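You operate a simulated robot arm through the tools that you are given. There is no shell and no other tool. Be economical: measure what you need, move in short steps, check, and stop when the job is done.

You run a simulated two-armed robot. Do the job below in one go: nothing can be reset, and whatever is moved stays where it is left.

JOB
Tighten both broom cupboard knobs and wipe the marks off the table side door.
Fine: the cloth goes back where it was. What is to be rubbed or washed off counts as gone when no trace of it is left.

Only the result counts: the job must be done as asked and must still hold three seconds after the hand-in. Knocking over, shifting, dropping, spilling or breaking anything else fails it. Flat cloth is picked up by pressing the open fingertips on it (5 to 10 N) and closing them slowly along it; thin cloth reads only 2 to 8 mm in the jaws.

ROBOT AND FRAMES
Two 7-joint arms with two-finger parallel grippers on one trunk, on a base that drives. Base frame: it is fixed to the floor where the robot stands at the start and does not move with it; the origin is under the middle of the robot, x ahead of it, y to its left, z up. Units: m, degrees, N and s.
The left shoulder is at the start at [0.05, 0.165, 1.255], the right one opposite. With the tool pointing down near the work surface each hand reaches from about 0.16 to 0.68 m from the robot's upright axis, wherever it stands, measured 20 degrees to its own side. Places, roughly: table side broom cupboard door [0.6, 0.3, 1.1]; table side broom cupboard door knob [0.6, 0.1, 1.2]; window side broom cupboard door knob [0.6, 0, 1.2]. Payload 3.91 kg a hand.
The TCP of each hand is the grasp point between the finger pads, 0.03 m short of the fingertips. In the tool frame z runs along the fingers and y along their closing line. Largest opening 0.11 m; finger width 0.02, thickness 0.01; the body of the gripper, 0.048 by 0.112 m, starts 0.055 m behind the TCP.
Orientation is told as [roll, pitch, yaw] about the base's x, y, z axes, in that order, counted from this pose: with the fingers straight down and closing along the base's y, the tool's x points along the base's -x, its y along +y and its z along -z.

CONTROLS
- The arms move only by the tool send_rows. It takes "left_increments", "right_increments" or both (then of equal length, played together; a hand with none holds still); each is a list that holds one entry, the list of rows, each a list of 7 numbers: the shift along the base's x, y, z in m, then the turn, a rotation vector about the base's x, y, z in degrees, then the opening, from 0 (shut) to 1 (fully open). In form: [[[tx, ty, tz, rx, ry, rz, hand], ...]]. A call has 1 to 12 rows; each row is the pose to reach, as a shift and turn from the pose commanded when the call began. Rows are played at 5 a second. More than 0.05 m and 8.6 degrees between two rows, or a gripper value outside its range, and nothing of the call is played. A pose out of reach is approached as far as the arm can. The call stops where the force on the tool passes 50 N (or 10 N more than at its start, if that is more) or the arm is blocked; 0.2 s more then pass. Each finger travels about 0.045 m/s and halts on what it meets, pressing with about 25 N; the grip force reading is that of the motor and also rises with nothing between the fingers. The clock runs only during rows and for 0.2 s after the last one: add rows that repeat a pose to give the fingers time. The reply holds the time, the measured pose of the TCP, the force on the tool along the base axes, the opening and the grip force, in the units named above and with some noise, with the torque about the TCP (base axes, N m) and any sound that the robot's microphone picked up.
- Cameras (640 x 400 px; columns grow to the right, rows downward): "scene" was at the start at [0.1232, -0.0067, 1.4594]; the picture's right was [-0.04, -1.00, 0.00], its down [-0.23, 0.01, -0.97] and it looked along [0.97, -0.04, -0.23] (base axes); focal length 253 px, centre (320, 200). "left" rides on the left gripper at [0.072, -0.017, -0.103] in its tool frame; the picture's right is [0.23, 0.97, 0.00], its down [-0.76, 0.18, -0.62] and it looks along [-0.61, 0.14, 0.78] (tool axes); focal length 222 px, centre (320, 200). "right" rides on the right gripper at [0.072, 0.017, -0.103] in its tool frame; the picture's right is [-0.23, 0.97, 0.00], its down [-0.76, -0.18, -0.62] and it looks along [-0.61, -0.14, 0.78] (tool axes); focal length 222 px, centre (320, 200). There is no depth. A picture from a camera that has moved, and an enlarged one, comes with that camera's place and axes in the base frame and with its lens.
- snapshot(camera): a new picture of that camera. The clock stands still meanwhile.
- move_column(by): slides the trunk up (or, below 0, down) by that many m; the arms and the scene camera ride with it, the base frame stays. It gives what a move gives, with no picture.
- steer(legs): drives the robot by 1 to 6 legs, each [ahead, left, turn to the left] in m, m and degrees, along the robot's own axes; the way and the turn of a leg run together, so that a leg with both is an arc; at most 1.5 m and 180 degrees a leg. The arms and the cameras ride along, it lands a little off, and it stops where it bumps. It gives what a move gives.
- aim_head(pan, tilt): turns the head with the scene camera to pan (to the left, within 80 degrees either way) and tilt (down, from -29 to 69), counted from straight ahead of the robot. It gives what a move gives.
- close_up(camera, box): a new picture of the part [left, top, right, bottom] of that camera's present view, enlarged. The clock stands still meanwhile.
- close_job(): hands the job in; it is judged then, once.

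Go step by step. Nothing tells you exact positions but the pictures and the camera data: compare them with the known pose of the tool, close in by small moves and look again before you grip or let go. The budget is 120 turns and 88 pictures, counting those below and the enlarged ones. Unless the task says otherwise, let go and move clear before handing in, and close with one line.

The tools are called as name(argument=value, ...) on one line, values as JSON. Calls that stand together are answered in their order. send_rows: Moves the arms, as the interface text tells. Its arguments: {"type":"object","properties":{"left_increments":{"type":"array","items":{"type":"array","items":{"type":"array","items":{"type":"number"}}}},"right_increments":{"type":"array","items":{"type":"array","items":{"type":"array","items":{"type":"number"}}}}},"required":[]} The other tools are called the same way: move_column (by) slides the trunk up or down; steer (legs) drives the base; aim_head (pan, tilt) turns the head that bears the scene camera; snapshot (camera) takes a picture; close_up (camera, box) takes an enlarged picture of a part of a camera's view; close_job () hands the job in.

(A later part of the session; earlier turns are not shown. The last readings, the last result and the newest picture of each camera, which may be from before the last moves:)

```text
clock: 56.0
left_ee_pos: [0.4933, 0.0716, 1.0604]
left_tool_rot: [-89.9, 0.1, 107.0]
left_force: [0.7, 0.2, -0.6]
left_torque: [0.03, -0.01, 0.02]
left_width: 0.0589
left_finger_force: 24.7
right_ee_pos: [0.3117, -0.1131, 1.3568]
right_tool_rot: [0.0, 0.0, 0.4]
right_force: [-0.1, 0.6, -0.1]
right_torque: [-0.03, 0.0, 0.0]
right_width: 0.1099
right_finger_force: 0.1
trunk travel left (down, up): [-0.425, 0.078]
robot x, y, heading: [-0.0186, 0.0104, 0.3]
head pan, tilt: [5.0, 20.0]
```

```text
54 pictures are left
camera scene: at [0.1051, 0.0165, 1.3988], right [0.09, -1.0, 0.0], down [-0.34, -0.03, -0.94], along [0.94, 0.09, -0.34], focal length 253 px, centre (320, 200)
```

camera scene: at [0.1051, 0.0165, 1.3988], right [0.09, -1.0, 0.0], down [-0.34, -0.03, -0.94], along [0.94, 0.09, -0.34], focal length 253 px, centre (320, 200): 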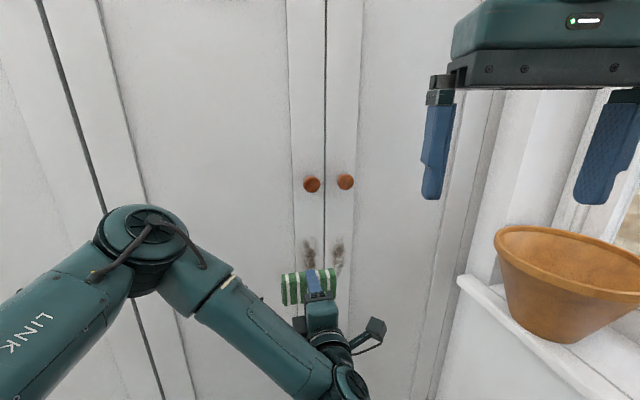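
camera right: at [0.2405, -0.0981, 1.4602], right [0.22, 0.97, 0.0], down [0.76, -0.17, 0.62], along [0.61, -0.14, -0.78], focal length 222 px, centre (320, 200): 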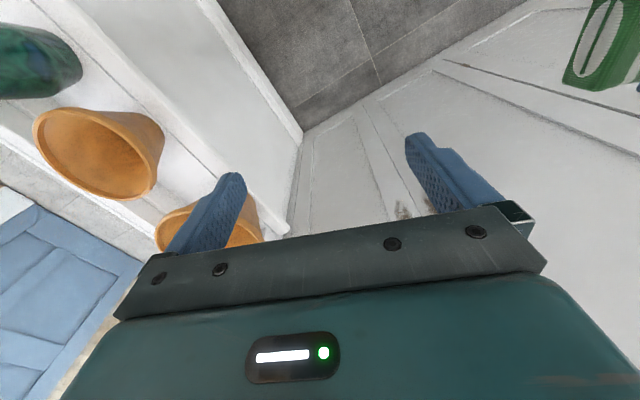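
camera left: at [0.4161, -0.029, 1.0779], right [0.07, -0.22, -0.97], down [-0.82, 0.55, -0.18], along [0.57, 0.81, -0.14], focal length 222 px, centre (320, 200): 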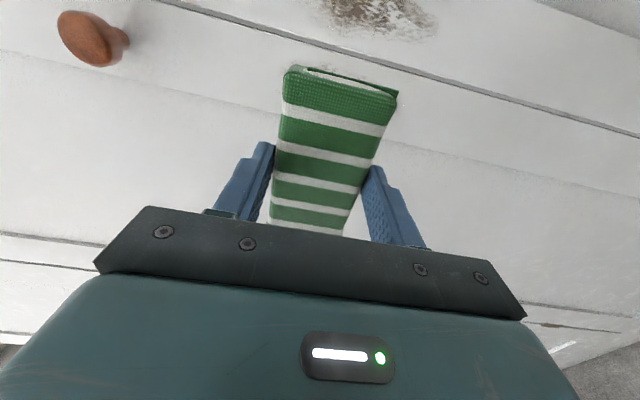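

The left mark is behind the cloth; the right door's mark lies beyond the gap, which I will keep off. I bring the cloth close to the door (surface about 8 cm from it).

send_rows(left_increments=[[[0.018, 0.009, 0.01, 0, 0, 0, 0.1], [0.037, 0.015, 0.01, 0, 0, 0, 0.1], [0.056, 0.021, 0.01, 0, 0, 0, 0.1], [0.066, 0.024, 0.01, 0, 0, 0, 0.1], [0.066, 0.024, 0.01, 0, 0, 0, 0.1]]])

snapshot(camera="left")

```text
clock: 57.2
left_ee_pos: [0.5614, 0.0945, 1.0701]
left_tool_rot: [-89.9, 0.0, 107.2]
left_force: [0.6, -0.5, -0.1]
left_torque: [0.03, -0.02, 0.0]
left_width: 0.0587
left_finger_force: 24.8
right_ee_pos: [0.3129, -0.1146, 1.3577]
right_tool_rot: [0.0, 0.0, 0.2]
right_force: [-0.1, 0.2, -0.3]
right_torque: [0.01, -0.01, -0.01]
right_width: 0.1102
right_finger_force: 0.0
trunk travel left (down, up): [-0.425, 0.078]
robot x, y, heading: [-0.0179, 0.0082, 0.2]
head pan, tilt: [5.0, 20.0]
```

```text
53 pictures are left
camera left: at [0.4838, -0.0049, 1.0883], right [0.07, -0.22, -0.97], down [-0.82, 0.54, -0.18], along [0.57, 0.81, -0.14], focal length 222 px, centre (320, 200)
```

left: 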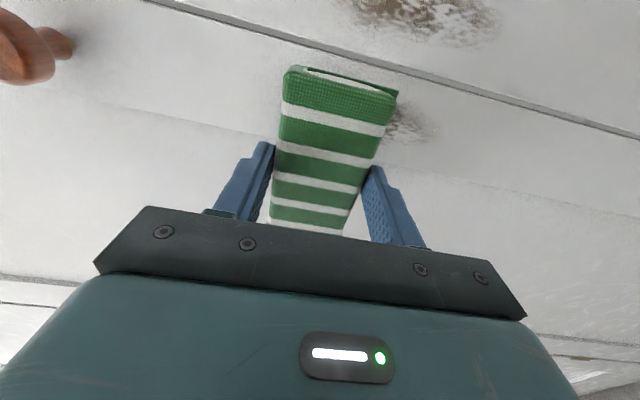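

Very near now; I press on in millimetre steps.

send_rows(left_increments=[[[0.0048, 0.0015, 0, 0, 0, 0, 0.1], [0.0096, 0.003, 0, 0, 0, 0, 0.1], [0.0096, 0.003, 0, 0, 0, 0, 0.1]]])

```text
clock: 58.0
left_ee_pos: [0.5719, 0.0991, 1.0711]
left_tool_rot: [-89.9, 0.1, 107.0]
left_force: [0.0, -0.1, -0.2]
left_torque: [0.0, 0.04, -0.03]
left_width: 0.0589
left_finger_force: 25.2
right_ee_pos: [0.3114, -0.1144, 1.3559]
right_tool_rot: [0.0, 0.0, 0.4]
right_force: [0.4, 0.4, 0.0]
right_torque: [0.01, 0.03, -0.02]
right_width: 0.1098
right_finger_force: 0.1
trunk travel left (down, up): [-0.425, 0.078]
robot x, y, heading: [-0.0175, 0.0082, 0.2]
head pan, tilt: [5.0, 20.0]
```

send_rows(left_increments=[[[0.0029, 0.0009, 0, 0, 0, 0, 0.1], [0.0057, 0.0018, 0, 0, 0, 0, 0.1], [0.0086, 0.0026, 0, 0, 0, 0, 0.1], [0.0086, 0.0026, 0, 0, 0, 0, 0.1]]])

```text
clock: 59.0
left_ee_pos: [0.5804, 0.1012, 1.0704]
left_tool_rot: [-89.9, 0.1, 107.1]
left_force: [-0.1, 0.4, -0.7]
left_torque: [0.01, 0.02, -0.03]
left_width: 0.0587
left_finger_force: 24.6
right_ee_pos: [0.3121, -0.1143, 1.3572]
right_tool_rot: [0.0, -0.1, 0.3]
right_force: [0.0, -0.1, 0.7]
right_torque: [-0.01, 0.0, -0.02]
right_width: 0.11
right_finger_force: 0.1
trunk travel left (down, up): [-0.425, 0.078]
robot x, y, heading: [-0.0189, 0.0106, 0.5]
head pan, tilt: [5.0, 20.0]
```

send_rows(left_increments=[[[0.0029, 0.0009, 0, 0, 0, 0, 0.1], [0.0057, 0.0018, 0, 0, 0, 0, 0.1], [0.0086, 0.0026, 0, 0, 0, 0, 0.1], [0.0086, 0.0026, 0, 0, 0, 0, 0.1]]])

snapshot(camera="left")

```text
clock: 60.0
left_ee_pos: [0.5891, 0.1039, 1.0707]
left_tool_rot: [-89.9, 0.1, 107.1]
left_force: [0.0, -0.2, -0.5]
left_torque: [-0.01, -0.02, 0.0]
left_width: 0.0591
left_finger_force: 25.2
right_ee_pos: [0.3131, -0.1139, 1.3571]
right_tool_rot: [0.1, 0.0, 0.4]
right_force: [0.3, 0.4, 0.0]
right_torque: [0.04, 0.02, -0.01]
right_width: 0.1101
right_finger_force: 0.0
trunk travel left (down, up): [-0.425, 0.078]
robot x, y, heading: [-0.0162, 0.0135, 0.2]
head pan, tilt: [5.0, 20.0]
```

```text
52 pictures are left
camera left: at [0.5108, 0.0038, 1.0881], right [0.07, -0.22, -0.97], down [-0.82, 0.54, -0.18], along [0.57, 0.81, -0.14], focal length 222 px, centre (320, 200)
```

left: 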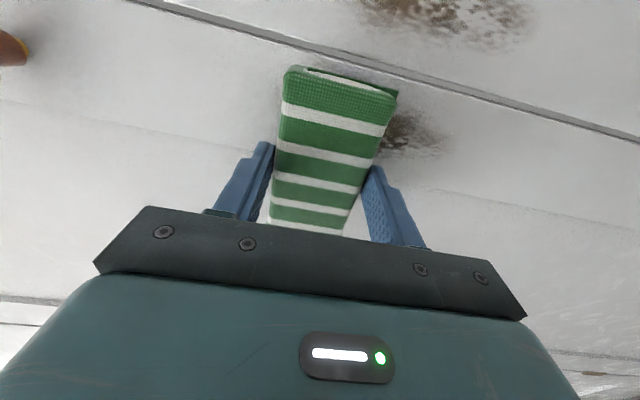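

Not touching yet; I keep closing in.

send_rows(left_increments=[[[0.0029, 0.0009, 0, 0, 0, 0, 0.1], [0.0057, 0.0018, 0, 0, 0, 0, 0.1], [0.0086, 0.0026, 0, 0, 0, 0, 0.1], [0.0086, 0.0026, 0, 0, 0, 0, 0.1]]])

```text
clock: 61.0
left_ee_pos: [0.5936, 0.1036, 1.0706]
left_tool_rot: [-89.9, 0.1, 106.9]
left_force: [-21.3, -3.3, -3.2]
left_torque: [-0.04, 0.02, 0.4]
left_width: 0.0591
left_finger_force: 24.2
right_ee_pos: [0.31, -0.115, 1.3569]
right_tool_rot: [0.2, -0.2, 0.3]
right_force: [0.4, 0.0, 0.0]
right_torque: [0.0, -0.03, 0.01]
right_width: 0.11
right_finger_force: 0.1
trunk travel left (down, up): [-0.425, 0.078]
robot x, y, heading: [-0.0173, 0.0122, 0.2]
head pan, tilt: [5.0, 20.0]
```

Contact at about 21 N. I ease off to around 10 N, turn a degree and a half for squareness, and rub up and down over the mark.

send_rows(left_increments=[[[-0.0022, -0.0007, 0, 0, 0, 1.5, 0.1], [-0.0022, -0.0007, -0.02, 0, 0, 1.5, 0.1], [-0.0022, -0.0007, -0.04, 0, 0, 1.5, 0.1], [-0.0022, -0.0007, -0.06, 0, 0, 1.5, 0.1], [-0.0022, -0.0007, -0.08, 0, 0, 1.5, 0.1], [-0.0022, -0.0007, -0.06, 0, 0, 1.5, 0.1], [-0.0022, -0.0007, -0.04, 0, 0, 1.5, 0.1], [-0.0022, -0.0007, -0.02, 0, 0, 1.5, 0.1], [-0.0022, -0.0007, 0, 0, 0, 1.5, 0.1], [-0.0022, -0.0007, 0.02, 0, 0, 1.5, 0.1], [-0.0022, -0.0007, 0.035, 0, 0, 1.5, 0.1], [-0.0022, -0.0007, 0.035, 0, 0, 1.5, 0.1]]])

snapshot(camera="left")

close_up(camera="scene", box=[260, 150, 380, 300])

```text
clock: 63.6
left_ee_pos: [0.5946, 0.1045, 1.1061]
left_tool_rot: [-89.9, 0.0, 108.5]
left_force: [-6.6, -0.7, -2.5]
left_torque: [-0.02, 0.0, 0.02]
left_width: 0.0591
left_finger_force: 25.6
right_ee_pos: [0.3121, -0.1147, 1.3565]
right_tool_rot: [0.0, 0.0, 0.3]
right_force: [0.1, -0.2, 0.3]
right_torque: [-0.02, -0.01, -0.01]
right_width: 0.1101
right_finger_force: 0.0
trunk travel left (down, up): [-0.425, 0.078]
robot x, y, heading: [-0.0222, 0.0109, 0.3]
head pan, tilt: [5.0, 20.0]
```

```text
51 pictures are left
camera left: at [0.5193, 0.0034, 1.1238], right [0.07, -0.22, -0.97], down [-0.83, 0.52, -0.18], along [0.55, 0.82, -0.14], focal length 222 px, centre (320, 200)
```

left: 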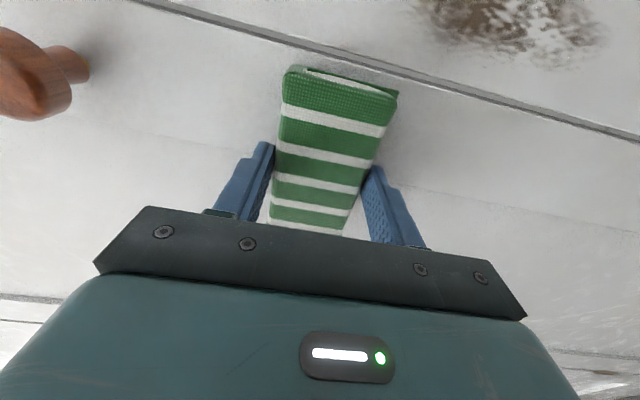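

```text
2.67 times, centred on (320, 225) of scene
camera zoom: at [0.1047, 0.016, 1.3989], right [0.09, -1.0, 0.0], down [-0.34, -0.03, -0.94], along [0.94, 0.09, -0.34], focal length 674 px, centre (320, 133)
```

zoom: 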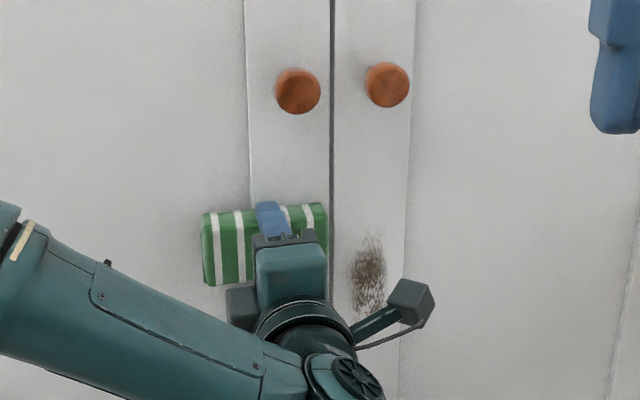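

It wipes off well. I rub once more, then back away and inspect.

send_rows(left_increments=[[[0.0006, 0, -0.02, 0, 0, 0, 0.1], [0.0006, 0, -0.04, 0, 0, 0, 0.1], [0.0006, 0, -0.06, 0, 0, 0, 0.1], [0.0006, 0, -0.08, 0, 0, 0, 0.1], [0.0006, 0, -0.1, 0, 0, 0, 0.1], [0.0006, 0, -0.12, 0, 0, 0, 0.1], [0.0006, 0, -0.1, 0, 0, 0, 0.1], [0.0006, 0, -0.07, 0, 0, 0, 0.1], [0.0006, 0, -0.04, 0, 0, 0, 0.1], [0.0006, 0, -0.01, 0, 0, 0, 0.1], [0.0006, 0, 0, 0, 0, 0, 0.1]]])

send_rows(left_increments=[[[-0.03, -0.01, 0, 0, 0, 0, 0.1], [-0.065, -0.02, 0, 0, 0, 0, 0.1], [-0.1, -0.01, 0.03, 0, 0, 0, 0.1], [-0.12, 0.02, 0.05, 0, 0, 0, 0.1], [-0.12, 0.06, 0.07, 0, 0, 0, 0.1], [-0.12, 0.1, 0.1, 0, 0, 0, 0.1], [-0.12, 0.14, 0.12, 0, 0, 0, 0.1]]])

close_up(camera="scene", box=[260, 150, 380, 300])

snapshot(camera="left")

```text
clock: 66.0
left_ee_pos: [0.5946, 0.1043, 1.1052]
left_tool_rot: [-89.9, 0.1, 108.5]
left_force: [-8.8, -2.9, -4.7]
left_torque: [-0.04, 0.07, -0.02]
left_width: 0.0592
left_finger_force: 24.9
right_ee_pos: [0.3113, -0.1147, 1.358]
right_tool_rot: [0.0, -0.1, 0.3]
right_force: [-0.2, -0.1, -1.1]
right_torque: [-0.02, 0.03, -0.01]
right_width: 0.11
right_finger_force: 0.1
trunk travel left (down, up): [-0.425, 0.078]
robot x, y, heading: [-0.0172, 0.0059, 0.4]
head pan, tilt: [5.0, 20.0]
```

```text
clock: 67.6
left_ee_pos: [0.4753, 0.2459, 1.2266]
left_tool_rot: [-90.0, 0.0, 108.5]
left_force: [0.4, 0.1, -0.4]
left_torque: [0.01, 0.03, -0.02]
left_width: 0.0589
left_finger_force: 25.3
right_ee_pos: [0.3113, -0.1135, 1.3579]
right_tool_rot: [-0.1, -0.1, 0.2]
right_force: [-1.0, 0.8, -1.0]
right_torque: [-0.06, 0.0, 0.03]
right_width: 0.11
right_finger_force: 0.0
trunk travel left (down, up): [-0.425, 0.078]
robot x, y, heading: [-0.0144, 0.0086, 0.5]
head pan, tilt: [5.0, 20.0]
```

```text
2.67 times, centred on (320, 225) of scene
camera zoom: at [0.1046, 0.0171, 1.3989], right [0.09, -1.0, 0.0], down [-0.34, -0.03, -0.94], along [0.94, 0.09, -0.34], focal length 674 px, centre (320, 133)
```

zoom: 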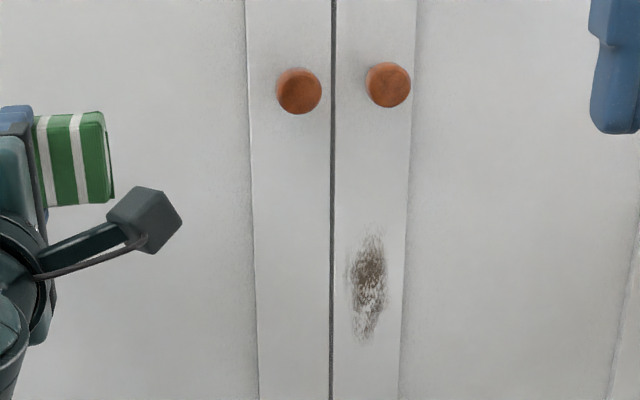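

```text
48 pictures are left
camera left: at [0.3997, 0.1445, 1.2438], right [0.07, -0.22, -0.97], down [-0.83, 0.52, -0.18], along [0.55, 0.82, -0.14], focal length 222 px, centre (320, 200)
```

left: 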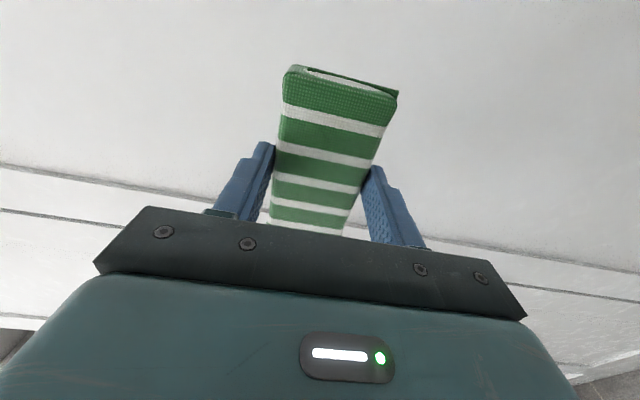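

The table side mark is fully gone and the right one untouched. Next the knobs: I pull the left hand back, shift the base left, and point the right hand at the left knob (about [0.61, 0.083, 1.25]).

send_rows(left_increments=[[[-0.04, 0.01, 0, 0, 0, 0, 0.1], [-0.08, 0.02, 0, 0, 0, 0, 0.1], [-0.12, 0.03, 0, 0, 0, 0, 0.1]]], right_increments=[[[0, 0, 0, 0, 0, 6, 1], [0, 0, 0, 0, 0, 12, 1], [0, 0, 0, 0, 0, 17, 1]]])

steer(legs=[[0, 0.15, 0]])

send_rows(right_increments=[[[0.016, 0.001, -0.009, 2.395, -7.84, 0, 1], [0.032, 0.003, -0.018, 4.79, -15.68, 0, 1], [0.048, 0.004, -0.027, 7.18, -23.5, 0, 1], [0.064, 0.006, -0.036, 9.58, -31.36, 0, 1], [0.08, 0.007, -0.045, 11.97, -39.2, 0, 1], [0.096, 0.008, -0.054, 14.37, -47.0, 0, 1], [0.112, 0.01, -0.063, 16.76, -54.9, 0, 1], [0.128, 0.011, -0.072, 19.16, -62.7, 0, 1], [0.144, 0.012, -0.081, 21.55, -70.6, 0, 1], [0.16, 0.014, -0.09, 23.95, -78.4, 0, 1], [0.176, 0.015, -0.1, 26.28, -86.0, 0, 1], [0.176, 0.015, -0.1, 26.28, -86.0, 0, 1]]])

snapshot(camera="scene")

snapshot(camera="right")

```text
clock: 68.4
left_ee_pos: [0.4334, 0.2574, 1.2283]
left_tool_rot: [-89.8, 0.1, 108.6]
left_force: [-0.9, 0.7, -0.5]
left_torque: [-0.02, 0.0, -0.02]
left_width: 0.0589
left_finger_force: 24.7
left hand out of reach, approached as far as the arm can: row 2, 3
right_ee_pos: [0.3113, -0.1137, 1.3566]
right_tool_rot: [0.0, -0.1, 17.3]
right_force: [0.3, -0.1, 0.0]
right_torque: [-0.02, 0.01, 0.0]
right_width: 0.1101
right_finger_force: 0.0
trunk travel left (down, up): [-0.425, 0.078]
robot x, y, heading: [-0.0198, 0.0127, 0.5]
head pan, tilt: [5.0, 20.0]
```

```text
clock: 69.7
left_ee_pos: [0.4324, 0.4072, 1.227]
left_tool_rot: [-89.8, 0.1, 108.6]
left_force: [-0.3, 0.6, -0.7]
left_torque: [-0.01, 0.03, -0.02]
left_width: 0.059
left_finger_force: 25.1
right_ee_pos: [0.3101, 0.0375, 1.3569]
right_tool_rot: [0.0, 0.1, 17.4]
right_force: [-0.2, 1.0, 0.3]
right_torque: [-0.03, 0.0, 0.0]
right_width: 0.11
right_finger_force: 0.0
trunk travel left (down, up): [-0.425, 0.078]
robot x, y, heading: [-0.0178, 0.1612, 0.2]
head pan, tilt: [5.0, 20.0]
```

```text
clock: 72.3
left_ee_pos: [0.4315, 0.4058, 1.2282]
left_tool_rot: [-89.9, 0.1, 108.6]
left_force: [0.4, -0.5, -1.4]
left_torque: [0.01, -0.01, -0.02]
left_width: 0.0592
left_finger_force: 25.4
right_ee_pos: [0.4917, 0.031, 1.2654]
right_tool_rot: [-85.2, -89.7, 102.3]
right_force: [-0.5, 0.0, 0.3]
right_torque: [0.0, 0.02, 0.0]
right_width: 0.1101
right_finger_force: 0.0
right hand out of reach, approached as far as the arm can: row 11, 12
trunk travel left (down, up): [-0.425, 0.078]
robot x, y, heading: [-0.0176, 0.161, -0.0]
head pan, tilt: [5.0, 20.0]
```

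```text
47 pictures are left
camera scene: at [0.1043, 0.1665, 1.3989], right [0.09, -1.0, 0.0], down [-0.34, -0.03, -0.94], along [0.94, 0.09, -0.34], focal length 253 px, centre (320, 200)
```

scene: 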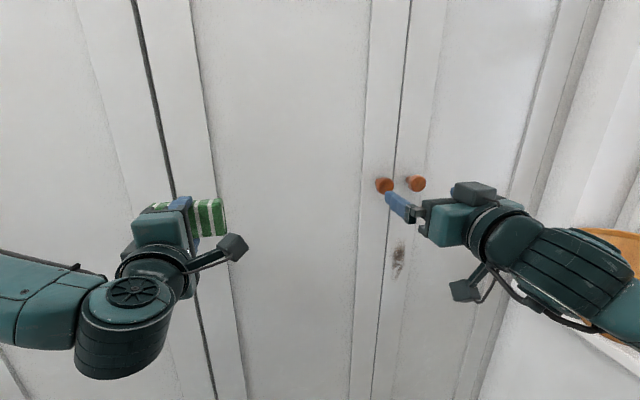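

```text
46 pictures are left
camera right: at [0.3876, 0.0154, 1.1926], right [-0.29, 0.93, 0.22], down [-0.54, -0.35, 0.76], along [0.79, 0.1, 0.61], focal length 222 px, centre (320, 200)
```

right: 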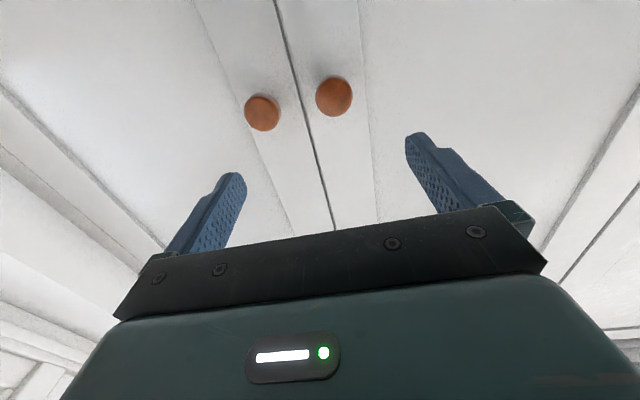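

Both views agree on the left knob at [0.605, 0.085, 1.252] and the right one at [0.622, 0.016, 1.251]. I align with the left knob with jaws at ~6 cm and approach part-way.

send_rows(right_increments=[[[-0.005, 0.017, -0.0134, 0, 0, 0, 0.75], [-0.005, 0.017, -0.0134, 0, 0, 0, 0.58], [0.019, 0.024, -0.0134, 0, 0, 0, 0.58], [0.043, 0.032, -0.0134, 0, 0, 0, 0.58], [0.043, 0.032, -0.0134, 0, 0, 0, 0.58]]])

snapshot(camera="right")

close_up(camera="scene", box=[340, 140, 480, 230])

```text
clock: 73.5
left_ee_pos: [0.4332, 0.4074, 1.2283]
left_tool_rot: [-89.9, 0.1, 108.6]
left_force: [0.0, 1.0, -0.6]
left_torque: [-0.01, 0.05, 0.02]
left_width: 0.059
left_finger_force: 25.2
right_ee_pos: [0.5167, 0.0204, 1.2568]
right_tool_rot: [-87.0, -89.7, 103.9]
right_force: [0.2, -0.2, -0.1]
right_torque: [0.01, 0.0, 0.01]
right_width: 0.0635
right_finger_force: 0.1
right hand out of reach, approached as far as the arm can: row 1, 2, 3, 4, 5
trunk travel left (down, up): [-0.425, 0.078]
robot x, y, heading: [-0.021, 0.1593, 0.1]
head pan, tilt: [5.0, 20.0]
```

```text
45 pictures are left
camera right: at [0.4146, 0.0052, 1.1843], right [-0.29, 0.93, 0.22], down [-0.54, -0.35, 0.76], along [0.79, 0.1, 0.61], focal length 222 px, centre (320, 200)
```

right: 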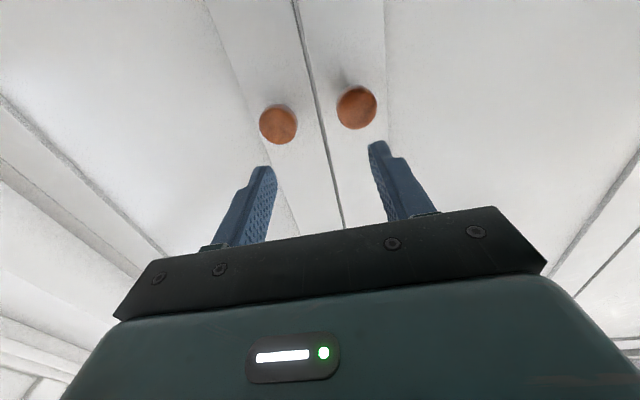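

```text
4.44 times, centred on (410, 185) of scene
camera zoom: at [0.104, 0.1665, 1.3989], right [0.09, -1.0, 0.0], down [-0.34, -0.03, -0.94], along [0.94, 0.09, -0.34], focal length 1123 px, centre (-80, 267)
```

zoom: 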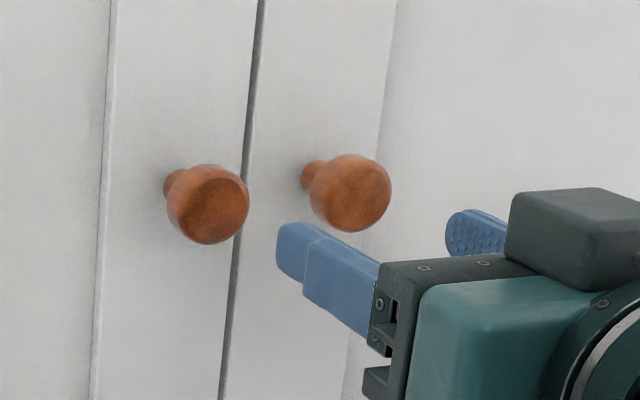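

The wrist is at a limit in this posture. I roll the hand clockwise by 90° (the tightening direction) to free it.

send_rows(right_increments=[[[0, 0, 0, 7.84, 2.395, 0, 0.58], [0, 0, 0, 15.68, 4.79, 0, 0.58], [0, 0, 0, 23.5, 7.18, 0, 0.58], [0, 0, 0, 31.36, 9.58, 0, 0.58], [0, 0, 0, 39.2, 11.97, 0, 0.58], [0, 0, 0, 47.0, 14.37, 0, 0.58], [0, 0, 0, 54.9, 16.76, 0, 0.58], [0, 0, 0, 62.7, 19.16, 0, 0.58], [0, 0, 0, 70.6, 21.55, 0, 0.58], [0, 0, 0, 78.4, 23.95, 0, 0.58], [0, 0, 0, 86.0, 26.28, 0, 0.58], [0, 0, 0, 86.0, 26.28, 0, 0.58]]])

snapshot(camera="right")

```text
clock: 76.1
left_ee_pos: [0.4335, 0.407, 1.2285]
left_tool_rot: [-89.9, 0.1, 108.6]
left_force: [0.1, 0.9, 0.2]
left_torque: [-0.01, 0.05, -0.01]
left_width: 0.0587
left_finger_force: 24.5
right_ee_pos: [0.5181, 0.02, 1.2554]
right_tool_rot: [90.0, -0.4, -72.9]
right_force: [0.3, 0.6, -0.3]
right_torque: [0.02, 0.02, -0.06]
right_width: 0.0637
right_finger_force: 0.2
trunk travel left (down, up): [-0.425, 0.078]
robot x, y, heading: [-0.0208, 0.1646, 0.2]
head pan, tilt: [5.0, 20.0]
```

```text
43 pictures are left
camera right: at [0.3987, 0.0586, 1.2725], right [0.07, -0.21, 0.97], down [-0.37, -0.91, -0.17], along [0.93, -0.35, -0.14], focal length 222 px, centre (320, 200)
```

right: 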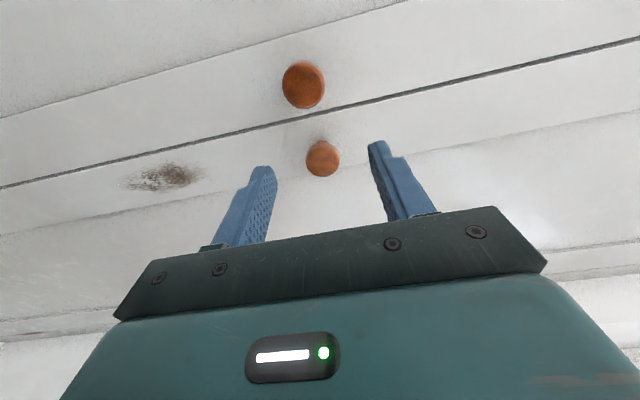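

Now there's freedom. I line up with the left (table side) knob and slide the jaws over it.

send_rows(right_increments=[[[-0.0105, 0.0345, -0.004, 0, 0, 0, 0.58], [-0.0105, 0.0345, -0.004, 0, 0, 0, 0.58], [0.018, 0.043, -0.004, 0, 0, 0, 0.58], [0.046, 0.052, -0.004, 0, 0, 0, 0.58], [0.06, 0.0563, -0.004, 0, 0, 0, 0.58], [0.06, 0.0563, -0.004, 0, 0, 0, 0.58]]])

snapshot(camera="right")

close_up(camera="scene", box=[320, 130, 460, 220])

```text
clock: 77.5
left_ee_pos: [0.4332, 0.408, 1.2277]
left_tool_rot: [-89.9, 0.0, 108.5]
left_force: [-1.1, 0.6, 0.1]
left_torque: [0.0, -0.02, 0.03]
left_width: 0.0589
left_finger_force: 24.6
right_ee_pos: [0.5703, 0.0156, 1.2387]
right_tool_rot: [89.9, -0.4, -72.9]
right_force: [-0.6, 0.4, -0.2]
right_torque: [0.01, -0.02, 0.02]
right_width: 0.0637
right_finger_force: 0.0
right hand out of reach, approached as far as the arm can: row 1, 2, 3, 4, 5, 6
trunk travel left (down, up): [-0.425, 0.078]
robot x, y, heading: [-0.0162, 0.1601, 0.3]
head pan, tilt: [5.0, 20.0]
```

```text
42 pictures are left
camera right: at [0.4516, 0.0543, 1.2555], right [0.07, -0.21, 0.98], down [-0.37, -0.91, -0.17], along [0.93, -0.35, -0.14], focal length 222 px, centre (320, 200)
```

right: 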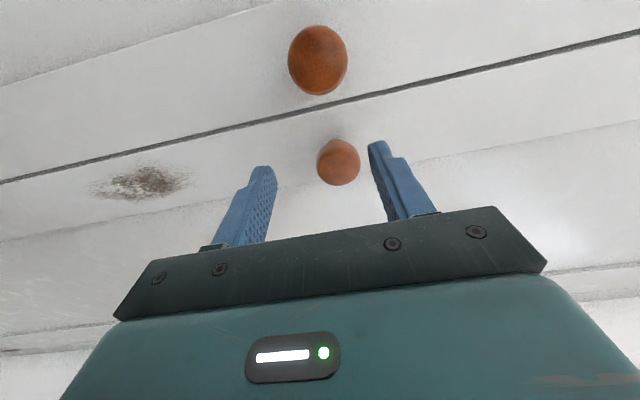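

```text
4.44 times, centred on (390, 175) of scene
camera zoom: at [0.1048, 0.1661, 1.3988], right [0.09, -1.0, 0.0], down [-0.34, -0.03, -0.94], along [0.94, 0.09, -0.34], focal length 1123 px, centre (9, 311)
```

zoom: 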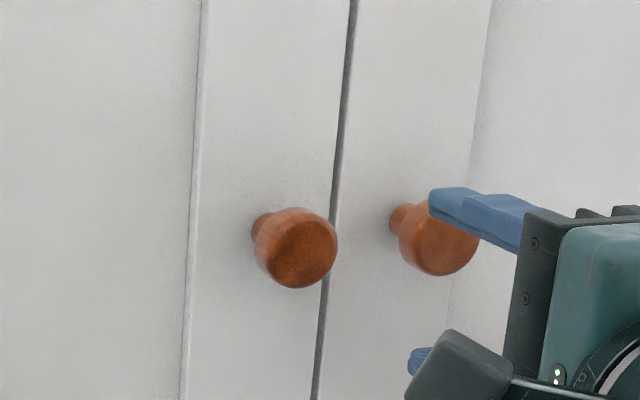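

The right arm can't point this way across the body, while the left arm did so easily. I'll tuck the right hand, put the cloth back, and then do the knobs with the left hand.

send_rows(right_increments=[[[-0.035, -0.0107, 0, 0, 0, 0, 0.58], [-0.07, -0.0214, 0.01, -2.395, 7.84, 0, 0.58], [-0.1, -0.028, 0.02, -4.79, 15.68, 0, 0.58], [-0.12, -0.03, 0.03, -7.18, 23.5, 0, 0.58], [-0.14, -0.032, 0.04, -9.58, 31.36, 0, 0.58], [-0.16, -0.034, 0.05, -11.97, 39.2, 0, 0.58], [-0.18, -0.036, 0.06, -14.37, 47.0, 0, 0.58], [-0.195, -0.038, 0.07, -16.76, 54.9, 0, 0.58], [-0.21, -0.04, 0.08, -19.16, 62.7, 0, 0.58], [-0.225, -0.042, 0.09, -21.55, 70.6, 0, 0.58], [-0.24, -0.044, 0.1, -23.95, 78.4, 0, 0.58], [-0.25, -0.045, 0.11, -26.28, 86.0, 0, 0.58]]])

send_rows(left_increments=[[[-0.01, 0, 0, -2.62, 7.77, 0, 0.1], [-0.02, 0, 0, -5.23, 15.54, 0, 0.1], [-0.03, 0, 0, -7.85, 23.3, 0, 0.1], [-0.04, 0, 0, -10.46, 31.1, 0, 0.1], [-0.05, 0, 0, -13.1, 38.85, 0, 0.1], [-0.06, 0, 0, -15.7, 46.6, 0, 0.1], [-0.07, 0, 0, -18.3, 54.4, 0, 0.1], [-0.08, 0, 0, -20.9, 62.2, 0, 0.1], [-0.09, 0, 0, -23.5, 69.9, 0, 0.1], [-0.1, 0, 0, -26.2, 77.7, 0, 0.1], [-0.11, 0, 0, -28.7, 85.3, 0, 0.1], [-0.12, 0, 0, -28.7, 85.3, 0, 0.1]]])

snapshot(camera="scene")

```text
clock: 80.1
left_ee_pos: [0.4303, 0.4062, 1.2279]
left_tool_rot: [-89.9, 0.1, 108.6]
left_force: [-0.7, 0.3, -0.4]
left_torque: [-0.02, 0.01, 0.0]
left_width: 0.0589
left_finger_force: 25.0
right_ee_pos: [0.3206, -0.0286, 1.3505]
right_tool_rot: [0.2, 0.2, -72.6]
right_force: [-0.2, -0.1, 0.3]
right_torque: [0.01, 0.03, -0.02]
right_width: 0.0639
right_finger_force: 0.0
trunk travel left (down, up): [-0.425, 0.078]
robot x, y, heading: [-0.0196, 0.1625, 0.3]
head pan, tilt: [5.0, 20.0]
```

```text
clock: 82.7
left_ee_pos: [0.3117, 0.4067, 1.2277]
left_tool_rot: [0.1, 0.2, 108.8]
left_force: [0.4, -0.6, -0.5]
left_torque: [-0.01, -0.04, -0.02]
left_width: 0.059
left_finger_force: 25.4
left hand out of reach, approached as far as the arm can: row 1
right_ee_pos: [0.3211, -0.0286, 1.3502]
right_tool_rot: [0.1, 0.0, -72.6]
right_force: [0.1, 0.2, 0.0]
right_torque: [-0.02, 0.0, -0.02]
right_width: 0.064
right_finger_force: 0.0
trunk travel left (down, up): [-0.425, 0.078]
robot x, y, heading: [-0.0186, 0.1629, 0.4]
head pan, tilt: [5.0, 20.0]
```

```text
40 pictures are left
camera scene: at [0.1041, 0.1665, 1.3989], right [0.09, -1.0, 0.0], down [-0.34, -0.03, -0.94], along [0.94, 0.09, -0.34], focal length 253 px, centre (320, 200)
```

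scene: 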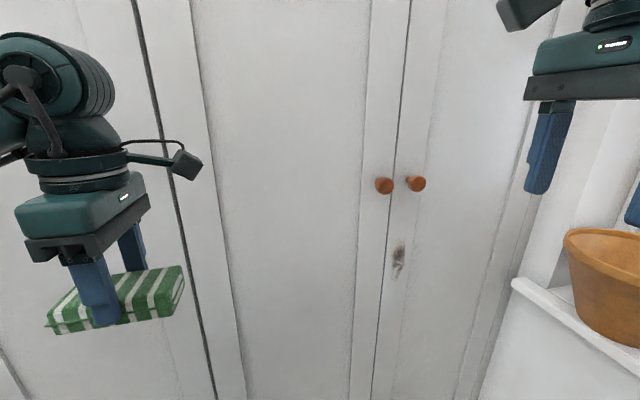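

Both hands point down again. I drive back to the larder.

steer(legs=[[-0.2, 0, 0], [0, 0.494, 0], [0, 0, 16.8], [0.2, 0, 0]])

move_column(by=-0.15)

aim_head(pan=15, tilt=35)

snapshot(camera="scene")

```text
clock: 89.0
left_ee_pos: [0.211, 1.0443, 1.2289]
left_tool_rot: [0.1, 0.0, 125.6]
left_force: [1.3, 0.3, -0.8]
left_torque: [-0.01, 0.02, 0.04]
left_width: 0.0591
left_finger_force: 24.9
right_ee_pos: [0.3464, 0.6291, 1.3493]
right_tool_rot: [0.0, 0.1, -55.7]
right_force: [0.3, -0.4, 0.2]
right_torque: [0.02, 0.01, 0.0]
right_width: 0.0634
right_finger_force: 0.1
trunk travel left (down, up): [-0.425, 0.078]
robot x, y, heading: [-0.0326, 0.7158, 17.1]
head pan, tilt: [5.0, 20.0]
```

```text
clock: 90.8
left_ee_pos: [0.2112, 1.0458, 1.0783]
left_tool_rot: [0.1, -0.1, 125.5]
left_force: [0.5, -0.8, -1.1]
left_torque: [-0.01, 0.01, 0.0]
left_width: 0.0587
left_finger_force: 24.8
right_ee_pos: [0.3464, 0.6299, 1.2007]
right_tool_rot: [0.1, 0.0, -55.8]
right_force: [-0.3, 0.3, -0.4]
right_torque: [-0.04, 0.02, 0.02]
right_width: 0.0637
right_finger_force: 0.1
trunk travel left (down, up): [-0.275, 0.228]
robot x, y, heading: [-0.0345, 0.7168, 17.1]
head pan, tilt: [5.0, 20.0]
```

```text
clock: 91.5
left_ee_pos: [0.2099, 1.0449, 1.0783]
left_tool_rot: [0.1, 0.0, 125.4]
left_force: [0.2, 0.1, -0.4]
left_torque: [0.01, -0.02, -0.02]
left_width: 0.059
left_finger_force: 25.2
right_ee_pos: [0.3447, 0.6307, 1.1995]
right_tool_rot: [0.1, 0.1, -55.9]
right_force: [-1.1, 0.1, 0.4]
right_torque: [0.0, -0.02, 0.01]
right_width: 0.0638
right_finger_force: 0.1
trunk travel left (down, up): [-0.275, 0.228]
robot x, y, heading: [-0.0341, 0.7109, 17.1]
head pan, tilt: [15.0, 35.0]
```

```text
39 pictures are left
camera scene: at [0.0689, 0.7659, 1.225], right [0.53, -0.85, 0.0], down [-0.49, -0.3, -0.82], along [0.69, 0.44, -0.57], focal length 253 px, centre (320, 200)
```

scene: 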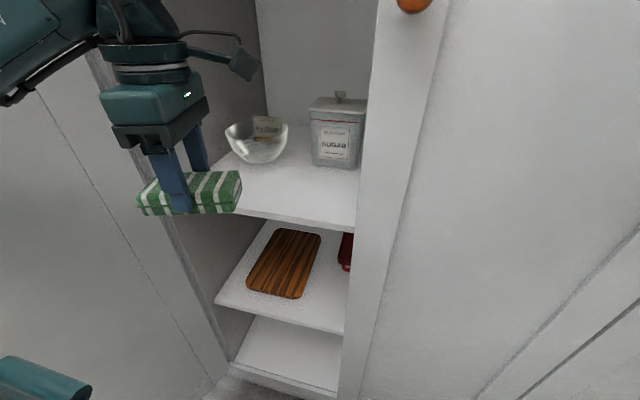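

I bring the cloth back over its old place ([0.414, 1.084]) with the old yaw.

send_rows(left_increments=[[[0.034, 0.0065, 0.005, 0, 0, -4, 0.1], [0.068, 0.013, 0.005, 0, 0, -8, 0.1], [0.102, 0.02, 0.005, 0, 0, -12, 0.1], [0.136, 0.026, 0.005, 0, 0, -15, 0.1], [0.17, 0.033, 0, 0, 0, -18.5, 0.1], [0.204, 0.0395, -0.02, 0, 0, -18.5, 0.1], [0.204, 0.0395, -0.05, 0, 0, -18.5, 0.1], [0.204, 0.0395, -0.05, 0, 0, -18.5, 0.1]]])

close_up(camera="scene", box=[180, 110, 360, 230])

```text
clock: 93.3
left_ee_pos: [0.4148, 1.0837, 1.028]
left_tool_rot: [0.1, 0.0, 106.9]
left_force: [0.4, -0.5, -0.2]
left_torque: [0.0, 0.0, -0.03]
left_width: 0.0589
left_finger_force: 25.1
right_ee_pos: [0.3454, 0.6296, 1.2003]
right_tool_rot: [0.1, 0.1, -55.9]
right_force: [0.3, 0.0, 0.1]
right_torque: [0.02, 0.0, 0.04]
right_width: 0.0638
right_finger_force: 0.2
trunk travel left (down, up): [-0.275, 0.228]
robot x, y, heading: [-0.0301, 0.7133, 17.1]
head pan, tilt: [15.0, 35.0]
```

```text
3.33 times, centred on (270, 170) of scene
camera zoom: at [0.0689, 0.7658, 1.225], right [0.53, -0.85, 0.0], down [-0.49, -0.31, -0.82], along [0.69, 0.44, -0.57], focal length 842 px, centre (487, 300)
```

zoom: 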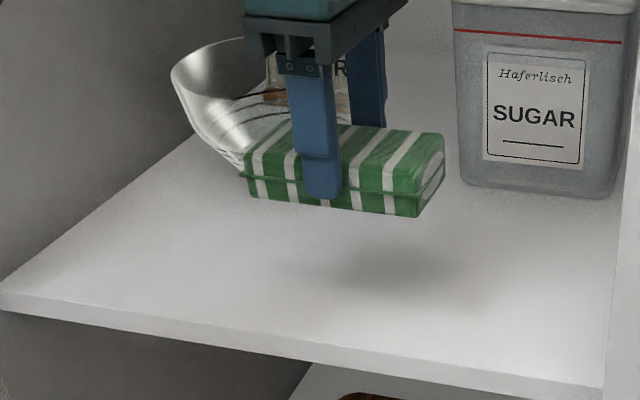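

Now down to the shelf.

send_rows(left_increments=[[[0, 0, -0.03, 0, 0, 0, 0.1], [0, 0, -0.06, 0, 0, 0, 0.1], [0, 0, -0.078, 0, 0, 0, 0.1], [0, 0, -0.084, 0, 0, 0, 0.1], [0, 0, -0.087, 0, 0, 0, 0.1], [0, 0, -0.087, 0, 0, 0, 0.1]]])

close_up(camera="scene", box=[180, 110, 360, 230])

```text
clock: 94.8
left_ee_pos: [0.4147, 1.0853, 0.9425]
left_tool_rot: [-0.1, 0.0, 107.0]
left_force: [0.4, 1.2, 5.8]
left_torque: [0.36, 0.16, -0.05]
left_width: 0.0591
left_finger_force: 24.8
right_ee_pos: [0.3462, 0.6292, 1.1994]
right_tool_rot: [0.2, -0.1, -55.9]
right_force: [0.0, 0.1, 0.6]
right_torque: [0.0, 0.04, -0.03]
right_width: 0.0638
right_finger_force: 0.0
trunk travel left (down, up): [-0.275, 0.228]
robot x, y, heading: [-0.0332, 0.7176, 17.4]
head pan, tilt: [15.0, 35.0]
```

```text
3.33 times, centred on (270, 170) of scene
camera zoom: at [0.0685, 0.7655, 1.2251], right [0.53, -0.85, 0.0], down [-0.49, -0.3, -0.82], along [0.69, 0.44, -0.57], focal length 842 px, centre (487, 300)
```

zoom: 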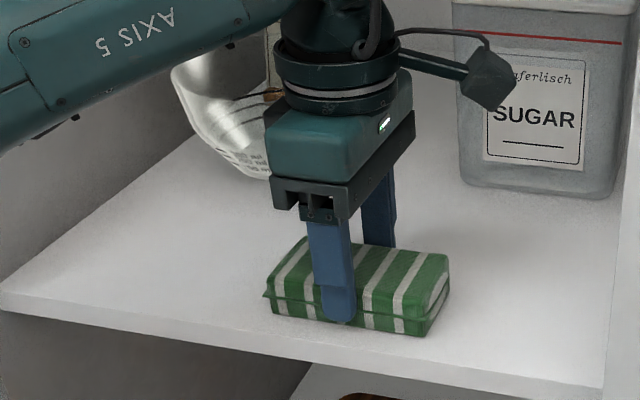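

It sits flat at the old height. I open slowly and lift away.

send_rows(left_increments=[[[0, 0, 0, 0, 0, 0, 0.55], [0, 0, 0, 0, 0, 0, 0.7], [0, 0, 0, 0, 0, 0, 0.85], [0, 0, 0, 0, 0, 0, 1], [0, 0, 0, 0, 0, 0, 1], [0, 0, 0.03, 0, 0, 0, 1], [0, 0, 0.07, 0, 0, 0, 1], [0, 0, 0.11, 0, 0, 0, 1], [0, 0, 0.14, 0, 0, 0, 1], [0, 0, 0.17, 0, 0, 0, 1]]])

send_rows(left_increments=[[[-0.03, -0.02, 0, 0, 0, 0, 1], [-0.06, -0.04, 0, 0, 0, 0, 1], [-0.09, -0.06, 0, 0, 0, 0, 1], [-0.12, -0.08, 0.01, 0, 0, 0, 1], [-0.15, -0.1, 0.02, 0, 0, 0, 1], [-0.18, -0.12, 0.03, 0, 0, 0, 1]]])

close_up(camera="scene", box=[180, 110, 360, 230])

```text
clock: 97.0
left_ee_pos: [0.4147, 1.0833, 1.1122]
left_tool_rot: [0.0, 0.1, 107.0]
left_force: [-0.8, 0.2, -0.6]
left_torque: [-0.01, 0.01, -0.01]
left_width: 0.11
left_finger_force: 0.0
right_ee_pos: [0.346, 0.6302, 1.2008]
right_tool_rot: [0.0, 0.1, -55.8]
right_force: [-0.3, -0.1, 0.1]
right_torque: [-0.03, 0.01, 0.0]
right_width: 0.0639
right_finger_force: 0.0
trunk travel left (down, up): [-0.275, 0.228]
robot x, y, heading: [-0.0333, 0.7131, 17.3]
head pan, tilt: [15.0, 35.0]
```

```text
clock: 98.3
left_ee_pos: [0.2319, 0.9639, 1.1394]
left_tool_rot: [0.0, 0.0, 107.1]
left_force: [0.1, -0.6, -0.1]
left_torque: [0.01, 0.0, -0.04]
left_width: 0.1101
left_finger_force: 0.0
right_ee_pos: [0.3454, 0.63, 1.2005]
right_tool_rot: [0.1, 0.0, -55.8]
right_force: [-0.3, -0.6, 0.6]
right_torque: [0.01, -0.02, -0.01]
right_width: 0.0638
right_finger_force: 0.0
trunk travel left (down, up): [-0.275, 0.228]
robot x, y, heading: [-0.0356, 0.7128, 17.2]
head pan, tilt: [15.0, 35.0]
```

```text
3.33 times, centred on (270, 170) of scene
camera zoom: at [0.0686, 0.7657, 1.225], right [0.53, -0.85, 0.0], down [-0.49, -0.31, -0.82], along [0.69, 0.44, -0.57], focal length 842 px, centre (487, 300)
```

zoom: 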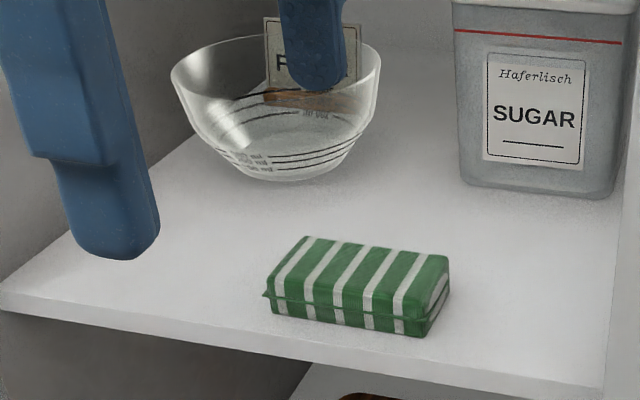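

Cloth is back in place. I return to the broom cupboard for the knobs with the left arm.

steer(legs=[[-0.2, 0, 0], [0, 0, -17.2], [0, -0.67, 0], [0.2, 0, 0]])

move_column(by=0.17)

send_rows(left_increments=[[[0.012, 0, -0.01, 0, 0, 6, 1], [0.024, 0, -0.02, 0, 0, 12, 1], [0.036, 0, -0.03, 0, 0, 17, 1], [0.036, 0, -0.03, 0, 0, 17, 1]]])

```text
clock: 105.5
left_ee_pos: [0.3057, 0.141, 1.1403]
left_tool_rot: [0.0, 0.0, 90.2]
left_force: [0.0, 0.7, 1.4]
left_torque: [0.04, 0.0, -0.01]
left_width: 0.1099
left_finger_force: 0.0
right_ee_pos: [0.3158, -0.2109, 1.1997]
right_tool_rot: [0.1, -0.1, -72.7]
right_force: [-0.5, 0.0, -0.2]
right_torque: [-0.02, 0.01, -0.04]
right_width: 0.0639
right_finger_force: 0.1
trunk travel left (down, up): [-0.275, 0.228]
robot x, y, heading: [-0.0218, -0.0198, 0.1]
head pan, tilt: [15.0, 35.0]
```

```text
clock: 107.4
left_ee_pos: [0.3056, 0.1411, 1.3098]
left_tool_rot: [0.2, 0.0, 90.1]
left_force: [-0.1, -1.0, 0.8]
left_torque: [0.02, -0.06, 0.01]
left_width: 0.1103
left_finger_force: 0.1
right_ee_pos: [0.3159, -0.2117, 1.3695]
right_tool_rot: [0.1, 0.0, -72.7]
right_force: [0.1, -0.8, 0.0]
right_torque: [0.0, 0.03, 0.0]
right_width: 0.0638
right_finger_force: 0.0
trunk travel left (down, up): [-0.445, 0.058]
robot x, y, heading: [-0.024, -0.0203, 0.3]
head pan, tilt: [15.0, 35.0]
```

```text
clock: 108.4
left_ee_pos: [0.3421, 0.141, 1.2813]
left_tool_rot: [0.0, 0.2, 107.1]
left_force: [0.2, 0.0, -0.4]
left_torque: [-0.01, -0.01, -0.01]
left_width: 0.11
left_finger_force: 0.0
right_ee_pos: [0.3153, -0.2109, 1.3698]
right_tool_rot: [0.0, 0.0, -72.7]
right_force: [-0.9, 0.2, -0.5]
right_torque: [-0.01, 0.01, -0.01]
right_width: 0.0638
right_finger_force: 0.1
trunk travel left (down, up): [-0.445, 0.058]
robot x, y, heading: [-0.0235, -0.0213, 0.4]
head pan, tilt: [15.0, 35.0]
```

Pitch the left hand to point at the left knob, jaws open ~6.5 cm, stopping 10 cm short.

send_rows(left_increments=[[[0.014, -0.007, -0.003, 2.395, -7.84, 0, 0.9], [0.028, -0.014, -0.006, 4.79, -15.68, 0, 0.8], [0.042, -0.021, -0.009, 7.18, -23.5, 0, 0.7], [0.056, -0.029, -0.012, 9.58, -31.36, 0, 0.6], [0.07, -0.036, -0.015, 11.97, -39.2, 0, 0.6], [0.084, -0.043, -0.018, 14.37, -47.0, 0, 0.6], [0.098, -0.05, -0.02, 16.76, -54.9, 0, 0.6], [0.112, -0.058, -0.022, 19.16, -62.7, 0, 0.6], [0.126, -0.065, -0.025, 21.55, -70.6, 0, 0.6], [0.14, -0.073, -0.027, 23.95, -78.4, 0, 0.6], [0.152, -0.081, -0.03, 26.28, -86.0, 0, 0.6], [0.164, -0.087, -0.03, 26.28, -86.0, 0, 0.6]]])

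aim_head(pan=5, tilt=15)

snapshot(camera="scene")

snapshot(camera="left")

```text
clock: 111.0
left_ee_pos: [0.5047, 0.055, 1.2511]
left_tool_rot: [-90.0, 0.1, 106.8]
left_force: [0.4, 0.1, 0.2]
left_torque: [-0.03, 0.0, 0.01]
left_width: 0.0658
left_finger_force: 0.0
right_ee_pos: [0.3141, -0.2119, 1.37]
right_tool_rot: [0.2, 0.0, -72.7]
right_force: [0.1, 0.0, -1.0]
right_torque: [-0.02, 0.06, -0.02]
right_width: 0.0637
right_finger_force: 0.1
trunk travel left (down, up): [-0.445, 0.058]
robot x, y, heading: [-0.025, -0.0214, 0.0]
head pan, tilt: [15.0, 35.0]
```

```text
clock: 111.8
left_ee_pos: [0.5058, 0.0563, 1.2498]
left_tool_rot: [-89.9, 0.1, 106.8]
left_force: [0.4, 0.2, 0.0]
left_torque: [-0.05, 0.0, -0.01]
left_width: 0.0659
left_finger_force: 0.0
right_ee_pos: [0.3152, -0.2114, 1.3697]
right_tool_rot: [0.1, 0.0, -72.7]
right_force: [-0.2, 0.3, 0.5]
right_torque: [0.0, -0.01, 0.02]
right_width: 0.0636
right_finger_force: 0.0
trunk travel left (down, up): [-0.445, 0.058]
robot x, y, heading: [-0.0239, -0.0213, 0.4]
head pan, tilt: [5.0, 15.0]
```

```text
35 pictures are left
camera scene: at [0.0991, -0.0153, 1.4269], right [0.09, -1.0, 0.0], down [-0.26, -0.02, -0.97], along [0.96, 0.09, -0.26], focal length 253 px, centre (320, 200)
```

scene: 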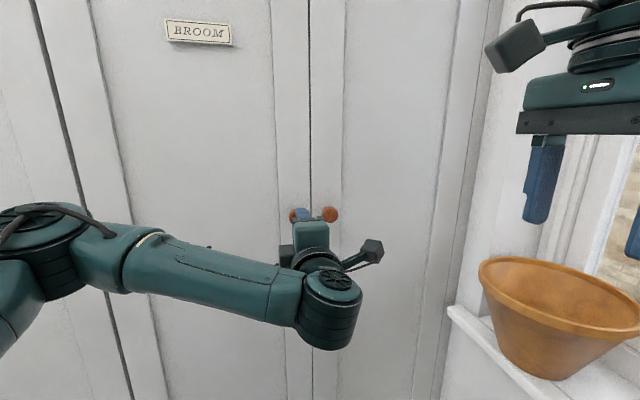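

```text
34 pictures are left
camera left: at [0.4266, -0.0445, 1.2682], right [0.06, -0.22, -0.97], down [-0.82, 0.55, -0.18], along [0.57, 0.81, -0.14], focal length 222 px, centre (320, 200)
```

left: 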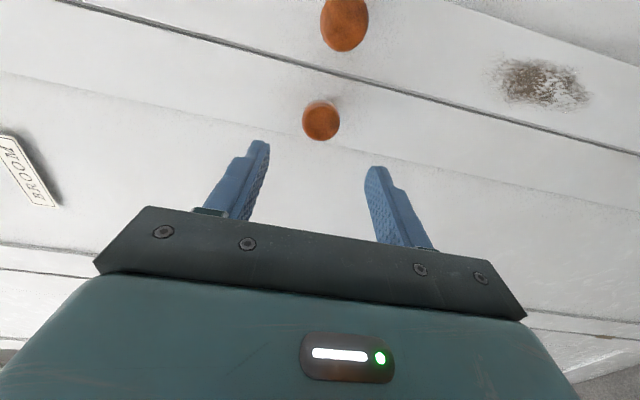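

The knob is centred between the jaws. I slide forward over it.

send_rows(left_increments=[[[0.022, 0.005, 0.001, 0, 0, 0, 0.6], [0.044, 0.011, 0.001, 0, 0, 0, 0.6], [0.066, 0.017, 0.001, 0, 0, 0, 0.6], [0.082, 0.022, 0.001, 0, 0, 0, 0.6], [0.082, 0.022, 0.001, 0, 0, 0, 0.6]]])

snapshot(camera="left")

close_up(camera="scene", box=[250, 170, 390, 260])

```text
clock: 113.0
left_ee_pos: [0.5871, 0.0766, 1.2523]
left_tool_rot: [-89.9, 0.1, 107.0]
left_force: [-0.9, 0.0, 0.1]
left_torque: [-0.01, -0.03, -0.03]
left_width: 0.0659
left_finger_force: 0.0
right_ee_pos: [0.315, -0.2108, 1.3704]
right_tool_rot: [0.0, 0.0, -72.7]
right_force: [0.1, 0.5, -0.6]
right_torque: [0.0, 0.0, 0.0]
right_width: 0.0637
right_finger_force: 0.1
trunk travel left (down, up): [-0.445, 0.058]
robot x, y, heading: [-0.0218, -0.0204, 0.1]
head pan, tilt: [5.0, 15.0]
```

```text
33 pictures are left
camera left: at [0.5094, -0.0231, 1.2694], right [0.06, -0.22, -0.97], down [-0.82, 0.55, -0.18], along [0.57, 0.81, -0.14], focal length 222 px, centre (320, 200)
```

left: 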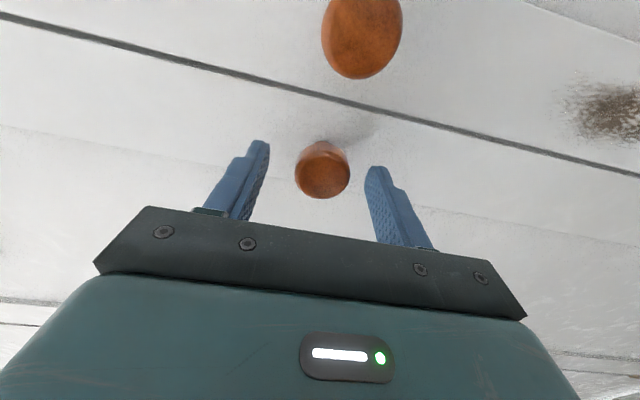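

```text
4.44 times, centred on (320, 215) of scene
camera zoom: at [0.099, -0.0154, 1.427], right [0.09, -1.0, 0.0], down [-0.26, -0.02, -0.97], along [0.96, 0.09, -0.26], focal length 1123 px, centre (320, 133)
```

zoom: 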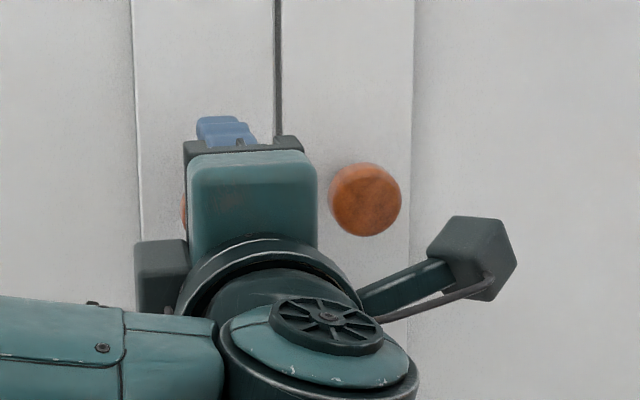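

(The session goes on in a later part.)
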